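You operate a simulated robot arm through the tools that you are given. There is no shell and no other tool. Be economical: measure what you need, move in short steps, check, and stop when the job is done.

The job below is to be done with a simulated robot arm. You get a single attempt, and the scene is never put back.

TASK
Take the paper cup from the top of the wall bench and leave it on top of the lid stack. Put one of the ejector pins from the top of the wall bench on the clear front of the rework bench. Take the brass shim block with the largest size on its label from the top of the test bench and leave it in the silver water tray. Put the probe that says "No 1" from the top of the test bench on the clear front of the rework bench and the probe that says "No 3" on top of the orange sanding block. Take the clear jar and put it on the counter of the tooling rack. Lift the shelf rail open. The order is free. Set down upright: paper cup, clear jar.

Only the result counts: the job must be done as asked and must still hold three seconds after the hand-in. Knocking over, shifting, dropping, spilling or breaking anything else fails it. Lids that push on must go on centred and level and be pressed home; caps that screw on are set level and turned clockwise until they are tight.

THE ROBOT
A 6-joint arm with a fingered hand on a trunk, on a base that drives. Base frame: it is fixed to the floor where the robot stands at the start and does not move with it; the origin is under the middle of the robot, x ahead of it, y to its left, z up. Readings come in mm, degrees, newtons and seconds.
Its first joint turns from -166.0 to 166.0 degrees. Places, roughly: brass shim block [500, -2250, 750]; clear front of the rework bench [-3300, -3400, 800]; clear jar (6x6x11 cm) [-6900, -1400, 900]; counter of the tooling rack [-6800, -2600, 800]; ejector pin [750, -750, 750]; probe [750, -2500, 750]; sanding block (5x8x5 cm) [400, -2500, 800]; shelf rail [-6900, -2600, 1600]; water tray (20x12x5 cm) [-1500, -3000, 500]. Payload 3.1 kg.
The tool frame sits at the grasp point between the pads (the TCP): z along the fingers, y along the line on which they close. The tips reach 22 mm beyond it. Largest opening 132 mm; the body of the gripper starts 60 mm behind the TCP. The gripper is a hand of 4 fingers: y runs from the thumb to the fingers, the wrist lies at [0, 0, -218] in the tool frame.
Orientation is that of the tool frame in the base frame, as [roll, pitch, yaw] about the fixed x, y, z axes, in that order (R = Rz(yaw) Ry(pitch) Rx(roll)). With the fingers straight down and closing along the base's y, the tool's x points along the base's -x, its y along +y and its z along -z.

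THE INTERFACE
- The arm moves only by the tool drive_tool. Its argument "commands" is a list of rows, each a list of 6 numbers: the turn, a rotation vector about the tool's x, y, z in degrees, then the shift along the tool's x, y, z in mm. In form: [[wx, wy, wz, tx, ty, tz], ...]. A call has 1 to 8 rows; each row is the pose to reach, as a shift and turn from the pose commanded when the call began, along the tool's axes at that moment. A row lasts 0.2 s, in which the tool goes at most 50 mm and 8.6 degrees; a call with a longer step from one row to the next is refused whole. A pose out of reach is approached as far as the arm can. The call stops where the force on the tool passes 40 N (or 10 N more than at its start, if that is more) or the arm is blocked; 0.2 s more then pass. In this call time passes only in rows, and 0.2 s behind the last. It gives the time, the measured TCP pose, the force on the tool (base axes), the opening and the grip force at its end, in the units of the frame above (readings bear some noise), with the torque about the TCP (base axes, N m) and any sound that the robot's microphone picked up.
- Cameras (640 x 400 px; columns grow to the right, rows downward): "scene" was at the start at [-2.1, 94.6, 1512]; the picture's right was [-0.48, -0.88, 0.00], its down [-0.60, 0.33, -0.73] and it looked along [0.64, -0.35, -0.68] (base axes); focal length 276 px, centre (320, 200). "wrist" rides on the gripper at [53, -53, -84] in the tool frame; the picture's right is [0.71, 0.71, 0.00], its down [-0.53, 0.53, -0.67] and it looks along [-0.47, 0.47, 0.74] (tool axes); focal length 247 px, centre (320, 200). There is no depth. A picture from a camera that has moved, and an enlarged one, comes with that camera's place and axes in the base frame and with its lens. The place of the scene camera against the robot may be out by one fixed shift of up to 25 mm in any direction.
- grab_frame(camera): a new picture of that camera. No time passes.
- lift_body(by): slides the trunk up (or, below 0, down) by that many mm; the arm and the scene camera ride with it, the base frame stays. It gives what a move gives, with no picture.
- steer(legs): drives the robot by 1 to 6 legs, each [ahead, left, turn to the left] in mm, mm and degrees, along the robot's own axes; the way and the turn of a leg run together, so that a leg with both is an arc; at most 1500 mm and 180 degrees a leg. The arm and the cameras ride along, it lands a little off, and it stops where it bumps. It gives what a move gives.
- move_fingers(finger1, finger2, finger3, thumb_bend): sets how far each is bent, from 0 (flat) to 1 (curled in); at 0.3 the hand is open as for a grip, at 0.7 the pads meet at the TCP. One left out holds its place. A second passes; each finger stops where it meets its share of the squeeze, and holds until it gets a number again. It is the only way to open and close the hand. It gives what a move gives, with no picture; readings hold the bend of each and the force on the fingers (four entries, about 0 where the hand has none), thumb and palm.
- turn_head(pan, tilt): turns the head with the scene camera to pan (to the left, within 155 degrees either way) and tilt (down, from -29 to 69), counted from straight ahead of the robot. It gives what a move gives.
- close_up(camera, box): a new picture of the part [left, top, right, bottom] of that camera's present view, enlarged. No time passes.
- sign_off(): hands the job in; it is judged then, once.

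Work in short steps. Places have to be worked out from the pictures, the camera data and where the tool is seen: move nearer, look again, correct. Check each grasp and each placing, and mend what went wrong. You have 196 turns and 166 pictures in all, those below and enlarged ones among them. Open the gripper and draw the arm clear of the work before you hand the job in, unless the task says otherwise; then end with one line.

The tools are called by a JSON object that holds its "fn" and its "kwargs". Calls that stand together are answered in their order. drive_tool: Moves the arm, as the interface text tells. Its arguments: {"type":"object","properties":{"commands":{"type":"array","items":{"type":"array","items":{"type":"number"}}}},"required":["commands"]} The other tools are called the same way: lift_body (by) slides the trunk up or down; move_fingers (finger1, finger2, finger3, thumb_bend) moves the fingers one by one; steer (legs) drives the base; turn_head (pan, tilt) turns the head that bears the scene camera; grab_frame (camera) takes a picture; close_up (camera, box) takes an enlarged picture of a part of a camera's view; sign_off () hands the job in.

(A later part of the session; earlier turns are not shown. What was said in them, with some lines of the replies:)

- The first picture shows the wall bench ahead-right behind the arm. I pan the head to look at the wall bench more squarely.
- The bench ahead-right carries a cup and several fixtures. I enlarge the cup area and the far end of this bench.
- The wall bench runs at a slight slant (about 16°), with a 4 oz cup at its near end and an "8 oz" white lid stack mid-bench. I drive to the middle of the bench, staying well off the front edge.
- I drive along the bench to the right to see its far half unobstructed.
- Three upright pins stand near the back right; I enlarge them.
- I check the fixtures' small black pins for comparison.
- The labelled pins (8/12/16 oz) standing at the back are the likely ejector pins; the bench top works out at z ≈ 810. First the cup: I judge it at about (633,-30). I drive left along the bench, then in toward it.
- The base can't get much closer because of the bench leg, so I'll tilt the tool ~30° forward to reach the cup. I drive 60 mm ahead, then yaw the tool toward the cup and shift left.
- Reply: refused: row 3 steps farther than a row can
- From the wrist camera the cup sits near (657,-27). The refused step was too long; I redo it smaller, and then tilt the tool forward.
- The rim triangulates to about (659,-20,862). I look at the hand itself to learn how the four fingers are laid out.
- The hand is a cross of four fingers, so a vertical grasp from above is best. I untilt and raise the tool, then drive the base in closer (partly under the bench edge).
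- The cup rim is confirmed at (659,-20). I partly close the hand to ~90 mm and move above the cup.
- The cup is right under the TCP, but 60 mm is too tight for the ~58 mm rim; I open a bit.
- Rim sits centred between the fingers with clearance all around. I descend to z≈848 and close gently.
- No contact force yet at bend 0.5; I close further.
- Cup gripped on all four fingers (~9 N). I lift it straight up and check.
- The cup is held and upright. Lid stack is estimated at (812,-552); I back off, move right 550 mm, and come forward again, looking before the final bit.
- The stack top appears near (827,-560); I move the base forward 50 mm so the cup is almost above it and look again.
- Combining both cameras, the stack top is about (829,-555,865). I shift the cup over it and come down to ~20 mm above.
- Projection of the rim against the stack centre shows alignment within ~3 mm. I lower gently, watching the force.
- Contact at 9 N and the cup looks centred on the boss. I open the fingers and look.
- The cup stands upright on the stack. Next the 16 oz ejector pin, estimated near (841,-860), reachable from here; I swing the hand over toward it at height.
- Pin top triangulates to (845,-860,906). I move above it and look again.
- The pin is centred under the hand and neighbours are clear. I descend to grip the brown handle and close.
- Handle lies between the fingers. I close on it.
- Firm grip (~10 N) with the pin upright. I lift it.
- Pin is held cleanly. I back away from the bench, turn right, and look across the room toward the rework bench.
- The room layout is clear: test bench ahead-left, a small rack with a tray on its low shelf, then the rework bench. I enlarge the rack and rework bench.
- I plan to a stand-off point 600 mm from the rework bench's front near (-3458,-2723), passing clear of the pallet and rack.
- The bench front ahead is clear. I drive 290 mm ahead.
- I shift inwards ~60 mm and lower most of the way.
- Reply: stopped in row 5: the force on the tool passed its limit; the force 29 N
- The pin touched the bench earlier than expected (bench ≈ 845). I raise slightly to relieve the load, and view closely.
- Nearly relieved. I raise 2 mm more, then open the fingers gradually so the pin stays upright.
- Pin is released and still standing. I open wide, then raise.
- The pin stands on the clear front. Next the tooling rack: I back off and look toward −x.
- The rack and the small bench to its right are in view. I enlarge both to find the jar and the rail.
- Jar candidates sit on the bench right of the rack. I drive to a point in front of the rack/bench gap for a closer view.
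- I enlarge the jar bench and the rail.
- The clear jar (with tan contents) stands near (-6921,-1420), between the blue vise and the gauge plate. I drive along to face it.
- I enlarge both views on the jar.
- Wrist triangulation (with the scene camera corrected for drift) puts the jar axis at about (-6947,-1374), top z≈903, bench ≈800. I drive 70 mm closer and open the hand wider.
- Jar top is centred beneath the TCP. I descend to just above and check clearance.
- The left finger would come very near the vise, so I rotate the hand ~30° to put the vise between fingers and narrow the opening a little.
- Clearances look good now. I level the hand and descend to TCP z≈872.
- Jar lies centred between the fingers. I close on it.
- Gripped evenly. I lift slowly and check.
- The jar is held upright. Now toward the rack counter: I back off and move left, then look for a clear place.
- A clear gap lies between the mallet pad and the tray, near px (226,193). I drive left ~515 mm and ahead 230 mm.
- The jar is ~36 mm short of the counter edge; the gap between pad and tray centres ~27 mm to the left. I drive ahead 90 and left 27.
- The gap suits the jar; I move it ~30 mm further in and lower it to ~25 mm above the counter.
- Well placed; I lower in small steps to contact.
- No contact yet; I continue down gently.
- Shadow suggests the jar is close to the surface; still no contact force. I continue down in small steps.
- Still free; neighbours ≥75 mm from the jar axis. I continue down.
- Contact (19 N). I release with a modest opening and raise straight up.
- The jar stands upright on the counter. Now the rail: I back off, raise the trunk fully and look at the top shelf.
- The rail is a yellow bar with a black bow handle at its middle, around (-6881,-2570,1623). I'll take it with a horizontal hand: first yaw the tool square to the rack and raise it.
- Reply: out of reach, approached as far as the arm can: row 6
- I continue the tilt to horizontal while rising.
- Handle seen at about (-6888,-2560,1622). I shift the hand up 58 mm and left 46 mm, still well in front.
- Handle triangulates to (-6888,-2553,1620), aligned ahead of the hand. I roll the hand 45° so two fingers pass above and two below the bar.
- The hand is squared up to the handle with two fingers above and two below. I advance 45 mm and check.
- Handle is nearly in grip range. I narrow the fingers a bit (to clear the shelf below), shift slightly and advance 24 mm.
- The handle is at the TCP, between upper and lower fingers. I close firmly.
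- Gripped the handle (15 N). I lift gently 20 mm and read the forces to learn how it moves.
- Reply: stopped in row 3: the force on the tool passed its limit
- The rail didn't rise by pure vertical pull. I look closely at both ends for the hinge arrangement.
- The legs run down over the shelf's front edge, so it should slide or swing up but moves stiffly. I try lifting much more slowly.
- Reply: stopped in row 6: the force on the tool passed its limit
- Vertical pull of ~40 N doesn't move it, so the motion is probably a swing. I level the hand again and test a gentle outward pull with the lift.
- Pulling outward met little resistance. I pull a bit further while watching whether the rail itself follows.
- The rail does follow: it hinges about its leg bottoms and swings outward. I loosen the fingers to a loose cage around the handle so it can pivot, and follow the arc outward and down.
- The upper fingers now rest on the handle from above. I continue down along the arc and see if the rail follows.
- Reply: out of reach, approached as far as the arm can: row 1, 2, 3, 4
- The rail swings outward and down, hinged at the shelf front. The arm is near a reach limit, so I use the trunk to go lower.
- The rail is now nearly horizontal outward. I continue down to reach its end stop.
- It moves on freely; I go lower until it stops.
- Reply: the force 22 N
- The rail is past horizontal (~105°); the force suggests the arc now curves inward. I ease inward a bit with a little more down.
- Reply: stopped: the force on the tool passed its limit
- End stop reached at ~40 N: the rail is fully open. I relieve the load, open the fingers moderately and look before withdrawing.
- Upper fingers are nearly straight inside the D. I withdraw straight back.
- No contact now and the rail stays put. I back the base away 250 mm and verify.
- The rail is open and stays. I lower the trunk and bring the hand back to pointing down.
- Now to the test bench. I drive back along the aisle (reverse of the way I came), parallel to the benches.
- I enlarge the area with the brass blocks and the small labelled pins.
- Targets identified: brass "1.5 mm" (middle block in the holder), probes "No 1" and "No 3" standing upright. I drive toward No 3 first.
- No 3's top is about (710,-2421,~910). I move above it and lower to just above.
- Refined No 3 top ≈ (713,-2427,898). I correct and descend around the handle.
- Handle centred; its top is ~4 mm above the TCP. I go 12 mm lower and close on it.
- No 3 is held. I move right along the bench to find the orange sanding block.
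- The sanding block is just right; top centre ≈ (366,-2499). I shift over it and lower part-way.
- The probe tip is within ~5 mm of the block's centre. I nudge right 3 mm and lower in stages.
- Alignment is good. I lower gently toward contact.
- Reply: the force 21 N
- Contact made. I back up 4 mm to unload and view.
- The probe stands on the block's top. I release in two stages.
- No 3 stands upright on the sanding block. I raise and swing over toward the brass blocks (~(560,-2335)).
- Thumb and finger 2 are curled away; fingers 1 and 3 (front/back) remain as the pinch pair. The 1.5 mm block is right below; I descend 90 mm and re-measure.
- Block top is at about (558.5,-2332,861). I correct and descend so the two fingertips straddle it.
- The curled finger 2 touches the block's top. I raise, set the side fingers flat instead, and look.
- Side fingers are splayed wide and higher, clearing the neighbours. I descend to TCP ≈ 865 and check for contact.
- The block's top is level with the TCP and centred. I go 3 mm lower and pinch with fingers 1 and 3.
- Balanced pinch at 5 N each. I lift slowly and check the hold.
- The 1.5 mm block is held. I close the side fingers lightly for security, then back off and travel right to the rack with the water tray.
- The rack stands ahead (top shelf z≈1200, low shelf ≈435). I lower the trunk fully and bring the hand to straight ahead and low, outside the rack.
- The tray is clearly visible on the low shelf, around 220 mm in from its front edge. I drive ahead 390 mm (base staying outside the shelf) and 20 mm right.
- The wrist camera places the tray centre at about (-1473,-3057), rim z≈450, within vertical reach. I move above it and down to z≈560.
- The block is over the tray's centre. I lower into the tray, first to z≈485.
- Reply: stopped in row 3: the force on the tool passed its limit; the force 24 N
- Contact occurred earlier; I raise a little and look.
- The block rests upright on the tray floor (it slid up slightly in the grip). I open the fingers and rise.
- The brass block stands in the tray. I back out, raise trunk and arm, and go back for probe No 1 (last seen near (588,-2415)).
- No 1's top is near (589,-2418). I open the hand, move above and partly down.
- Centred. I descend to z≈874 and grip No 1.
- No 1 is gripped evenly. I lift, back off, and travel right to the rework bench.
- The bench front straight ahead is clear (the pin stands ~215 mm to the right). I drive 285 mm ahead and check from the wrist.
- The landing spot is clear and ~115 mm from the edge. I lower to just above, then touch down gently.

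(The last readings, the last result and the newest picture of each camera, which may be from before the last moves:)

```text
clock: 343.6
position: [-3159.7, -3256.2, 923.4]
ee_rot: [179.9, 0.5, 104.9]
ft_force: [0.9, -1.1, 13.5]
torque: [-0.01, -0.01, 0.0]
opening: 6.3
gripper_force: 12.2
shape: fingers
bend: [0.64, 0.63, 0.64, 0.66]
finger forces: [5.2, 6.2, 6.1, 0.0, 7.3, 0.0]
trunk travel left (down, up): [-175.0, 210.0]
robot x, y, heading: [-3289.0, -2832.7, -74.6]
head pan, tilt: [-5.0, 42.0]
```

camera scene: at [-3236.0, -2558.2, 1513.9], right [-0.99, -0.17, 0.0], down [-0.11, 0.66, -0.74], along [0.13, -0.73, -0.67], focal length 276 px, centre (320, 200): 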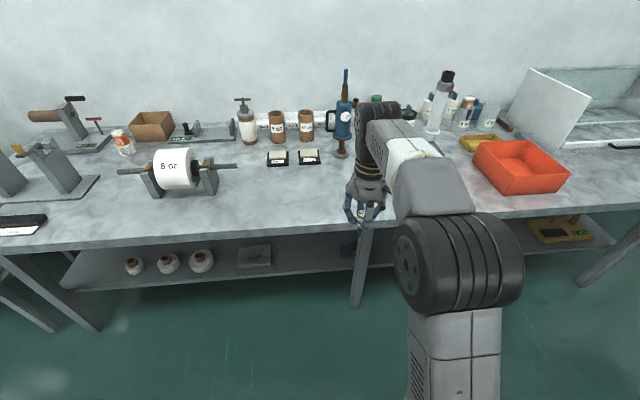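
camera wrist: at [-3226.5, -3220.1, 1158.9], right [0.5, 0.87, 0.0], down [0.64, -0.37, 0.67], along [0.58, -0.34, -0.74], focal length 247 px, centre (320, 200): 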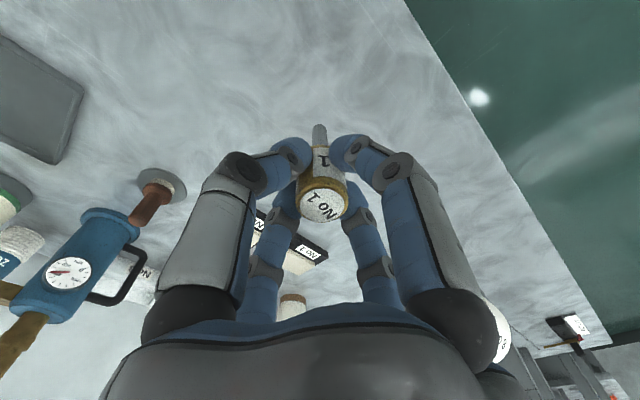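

Contact at 13 N. I ease up 2 mm, release in two stages, and look.

{"fn": "drive_tool", "kwargs": {"commands": [[0, 0, 0, 0, 0, -2]]}}

{"fn": "move_fingers", "kwargs": {"finger1": 0.59, "finger2": 0.59, "finger3": 0.59, "thumb_bend": 0.6}}

{"fn": "move_fingers", "kwargs": {"finger1": 0.36, "finger2": 0.36, "finger3": 0.36, "thumb_bend": 0.36}}

{"fn": "drive_tool", "kwargs": {"commands": [[0, 0, 0, 0, 0, -30], [0, 0, 0, 0, 0, -75], [0, 0, 0, 0, 0, -120], [0, 0, 0, 0, 0, -160]]}}

{"fn": "grab_frame", "kwargs": {"camera": "wrist"}}

```text
clock: 344.0
position: [-3161.8, -3256.7, 926.0]
ee_rot: [179.9, 0.2, 105.0]
ft_force: [0.8, -1.2, 10.3]
torque: [0.01, -0.01, -0.05]
opening: 6.2
gripper_force: 12.3
shape: fingers
bend: [0.64, 0.63, 0.64, 0.66]
finger forces: [5.0, 6.1, 5.8, 0.1, 7.0, 0.0]
trunk travel left (down, up): [-175.0, 210.0]
robot x, y, heading: [-3289.7, -2834.0, -74.6]
head pan, tilt: [-5.0, 42.0]
```

```text
clock: 345.0
position: [-3162.2, -3257.8, 925.4]
ee_rot: [179.9, 0.3, 105.0]
ft_force: [-0.1, 0.1, -0.5]
torque: [-0.01, -0.01, 0.02]
opening: 18.0
gripper_force: 0.0
shape: fingers
bend: [0.59, 0.59, 0.59, 0.6]
finger forces: [0.1, 0.0, 0.0, 0.1, 0.1, 0.0]
trunk travel left (down, up): [-175.0, 210.0]
robot x, y, heading: [-3284.0, -2834.2, -74.4]
head pan, tilt: [-5.0, 42.0]
```

```text
clock: 346.0
position: [-3162.8, -3256.9, 925.5]
ee_rot: [179.9, 0.3, 104.9]
ft_force: [-0.1, 0.0, 0.5]
torque: [0.0, -0.02, 0.0]
opening: 73.7
gripper_force: 0.1
shape: fingers
bend: [0.36, 0.36, 0.36, 0.36]
finger forces: [0.1, 0.1, 0.0, 0.1, 0.0, 0.0]
trunk travel left (down, up): [-175.0, 210.0]
robot x, y, heading: [-3287.2, -2833.7, -74.6]
head pan, tilt: [-5.0, 42.0]
```

```text
clock: 347.0
position: [-3160.1, -3256.9, 1085.5]
ee_rot: [179.8, 0.2, 104.9]
ft_force: [0.4, -0.3, 0.0]
torque: [-0.02, 0.0, 0.01]
opening: 73.9
gripper_force: 0.1
shape: fingers
bend: [0.36, 0.36, 0.36, 0.36]
finger forces: [0.0, 0.1, 0.0, 0.0, 0.0, 0.1]
trunk travel left (down, up): [-175.0, 210.0]
robot x, y, heading: [-3288.4, -2832.9, -74.6]
head pan, tilt: [-5.0, 42.0]
```

```text
14 pictures are left
camera wrist: at [-3225.4, -3218.2, 1169.1], right [0.5, 0.87, 0.0], down [0.64, -0.37, 0.67], along [0.58, -0.34, -0.74], focal length 247 px, centre (320, 200)
```

wrist: 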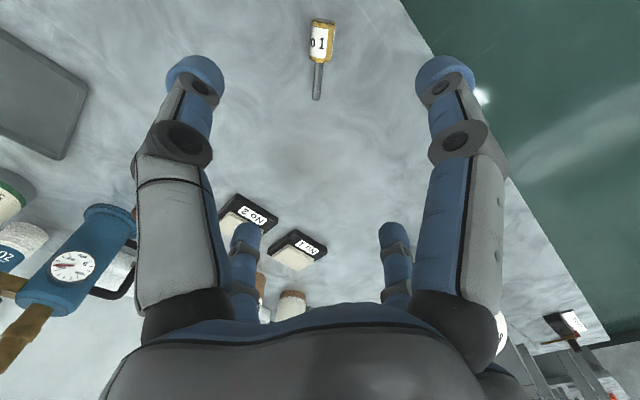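

Probe No 1 appears to have tipped over onto its side after release, still well on the bench front. I check with the scene camera that it and the pin are resting stably.

{"fn": "close_up", "kwargs": {"camera": "scene", "box": [230, 130, 430, 260]}}

```text
3.08 times, centred on (330, 195) of scene
camera zoom: at [-3161.4, -2832.1, 1513.9], right [-0.98, -0.18, 0.0], down [-0.12, 0.66, -0.74], along [0.14, -0.73, -0.67], focal length 849 px, centre (289, 215)
```

zoom: 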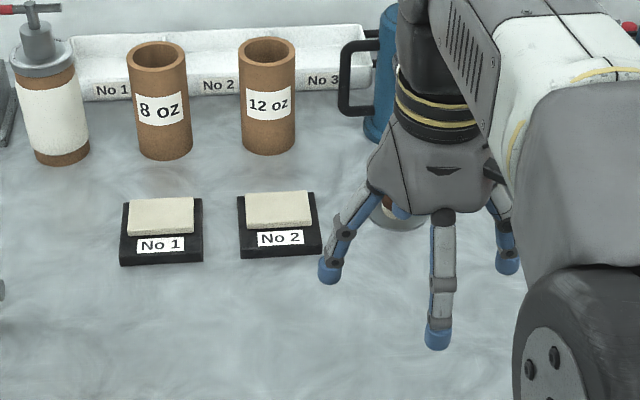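

I back the robot off for a clear view.

{"fn": "steer", "kwargs": {"legs": [[-330, 0, 0]]}}

{"fn": "turn_head", "kwargs": {"pan": -12, "tilt": 42}}

{"fn": "grab_frame", "kwargs": {"camera": "scene"}}

```text
clock: 349.1
position: [-3248.4, -2939.9, 1084.3]
ee_rot: [179.9, 0.3, 105.1]
ft_force: [-0.1, 0.9, 0.0]
torque: [-0.03, -0.02, -0.01]
opening: 73.8
gripper_force: 0.0
shape: fingers
bend: [0.36, 0.36, 0.36, 0.36]
finger forces: [0.0, 0.0, 0.0, 0.0, 0.0, 0.1]
trunk travel left (down, up): [-175.0, 210.0]
robot x, y, heading: [-3375.7, -2517.2, -74.3]
head pan, tilt: [-5.0, 42.0]
```

```text
clock: 349.8
position: [-3247.2, -2940.4, 1084.5]
ee_rot: [179.9, 0.2, 105.0]
ft_force: [-0.5, -0.2, 0.3]
torque: [-0.01, -0.01, -0.04]
opening: 73.6
gripper_force: 0.2
shape: fingers
bend: [0.36, 0.36, 0.36, 0.36]
finger forces: [0.0, 0.0, 0.1, 0.0, 0.0, 0.0]
trunk travel left (down, up): [-175.0, 210.0]
robot x, y, heading: [-3373.5, -2518.8, -74.3]
head pan, tilt: [-12.0, 42.0]
```

```text
12 pictures are left
camera scene: at [-3259.3, -2517.0, 1513.9], right [-1.0, -0.06, 0.0], down [-0.04, 0.67, -0.74], along [0.05, -0.74, -0.67], focal length 276 px, centre (320, 200)
```

scene: 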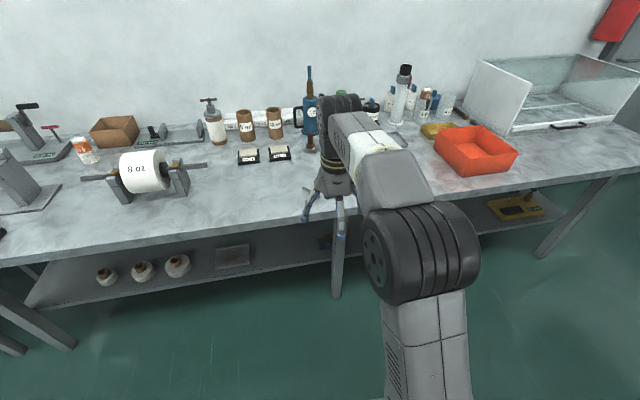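

The hand hides the spot; I shift right 250 mm and enlarge.

{"fn": "steer", "kwargs": {"legs": [[0, -260, 0]]}}

{"fn": "close_up", "kwargs": {"camera": "scene", "box": [150, 140, 450, 260]}}

```text
clock: 351.7
position: [-3506.2, -3012.1, 1084.9]
ee_rot: [179.9, 0.3, 104.9]
ft_force: [0.0, 0.1, 0.1]
torque: [-0.02, 0.02, -0.04]
opening: 73.9
gripper_force: 0.0
shape: fingers
bend: [0.36, 0.36, 0.36, 0.36]
finger forces: [0.1, 0.1, 0.0, 0.0, 0.0, 0.1]
trunk travel left (down, up): [-175.0, 210.0]
robot x, y, heading: [-3632.0, -2588.6, -74.6]
head pan, tilt: [-12.0, 42.0]
```

```text
2.13 times, centred on (300, 200) of scene
camera zoom: at [-3517.5, -2588.8, 1514.1], right [-1.0, -0.06, 0.0], down [-0.04, 0.67, -0.74], along [0.05, -0.74, -0.67], focal length 588 px, centre (363, 200)
```

zoom: 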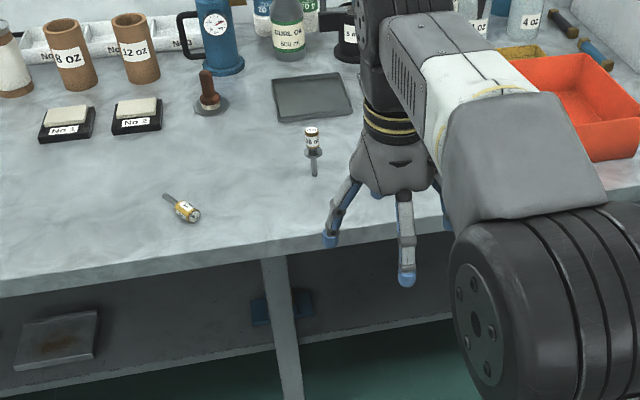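

Probe No 1 rests on its side on the clear front and the ejector pin stands — both fine. I return to the test bench to verify No 3 on the sanding block.

{"fn": "steer", "kwargs": {"legs": [[0, 1500, 0], [0, 1500, 0], [0, 680, 0]]}}

{"fn": "turn_head", "kwargs": {"pan": 0, "tilt": 35}}

{"fn": "grab_frame", "kwargs": {"camera": "scene"}}

```text
clock: 369.3
position: [-6.0, -2146.1, 1085.0]
ee_rot: [179.9, 0.3, 101.3]
ft_force: [0.8, 0.9, 0.0]
torque: [-0.01, 0.04, -0.01]
opening: 73.9
gripper_force: 0.2
shape: fingers
bend: [0.36, 0.36, 0.36, 0.36]
finger forces: [0.0, 0.0, 0.0, 0.0, 0.1, 0.0]
trunk travel left (down, up): [-175.0, 210.0]
robot x, y, heading: [-107.2, -1716.2, -78.3]
head pan, tilt: [-12.0, 42.0]
```

```text
clock: 370.1
position: [-5.9, -2146.1, 1084.9]
ee_rot: [179.8, 0.3, 101.2]
ft_force: [0.4, -0.3, -0.7]
torque: [-0.02, -0.01, -0.02]
opening: 73.9
gripper_force: 0.1
shape: fingers
bend: [0.36, 0.36, 0.36, 0.36]
finger forces: [0.1, 0.1, 0.0, 0.1, 0.1, 0.1]
trunk travel left (down, up): [-175.0, 210.0]
robot x, y, heading: [-102.1, -1715.9, -78.3]
head pan, tilt: [0.0, 35.0]
```

```text
10 pictures are left
camera scene: at [29.2, -1725.9, 1524.4], right [-0.98, -0.2, 0.0], down [-0.12, 0.56, -0.82], along [0.17, -0.8, -0.57], focal length 276 px, centre (320, 200)
```

scene: 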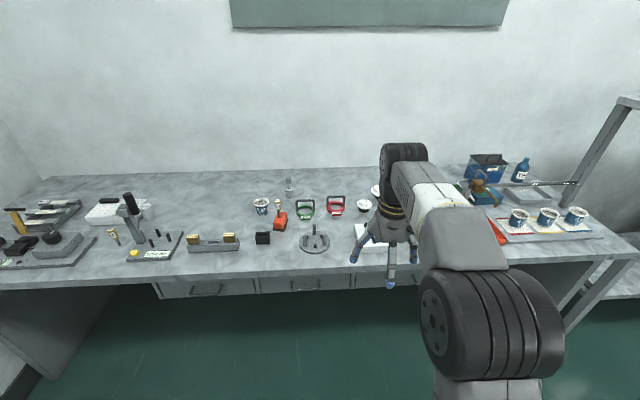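

{"fn": "close_up", "kwargs": {"camera": "scene", "box": [180, 185, 330, 265]}}

```text
4.27 times, centred on (255, 225) of scene
camera zoom: at [29.2, -1725.9, 1524.4], right [-0.98, -0.2, 0.0], down [-0.12, 0.56, -0.82], along [0.17, -0.8, -0.57], focal length 1177 px, centre (597, 93)
```

zoom: 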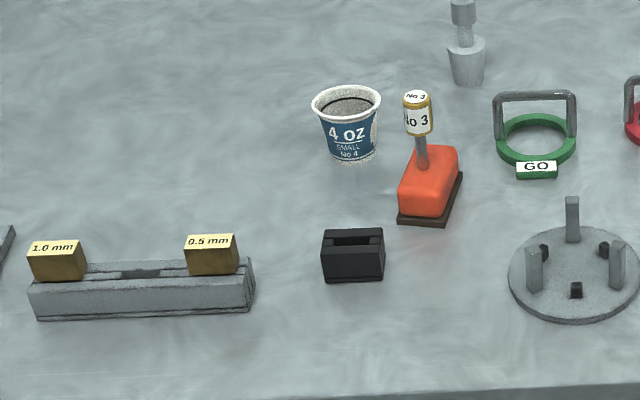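

No 3 stands on the orange sanding block, and the earlier placings were checked as they were made. The gripper is open and clear, so I hand in.

{"fn": "sign_off", "kwargs": {}}

```text
The job is handed in.
```

I've handed in the job with every item in place. The 4 oz cup is on the lid stack, and the 16 oz ejector pin and probe No 1 are on the rework bench front. The 1.5 mm shim is in the water tray and No 3 is on the sanding block. The clear jar is upright on the rack counter. Three things may count against it: probe No 1 tipped onto its side after release, the shelf rail swung outward and down to its stop because it would not lift, and I took the labelled oz pins to be the ejector pins.
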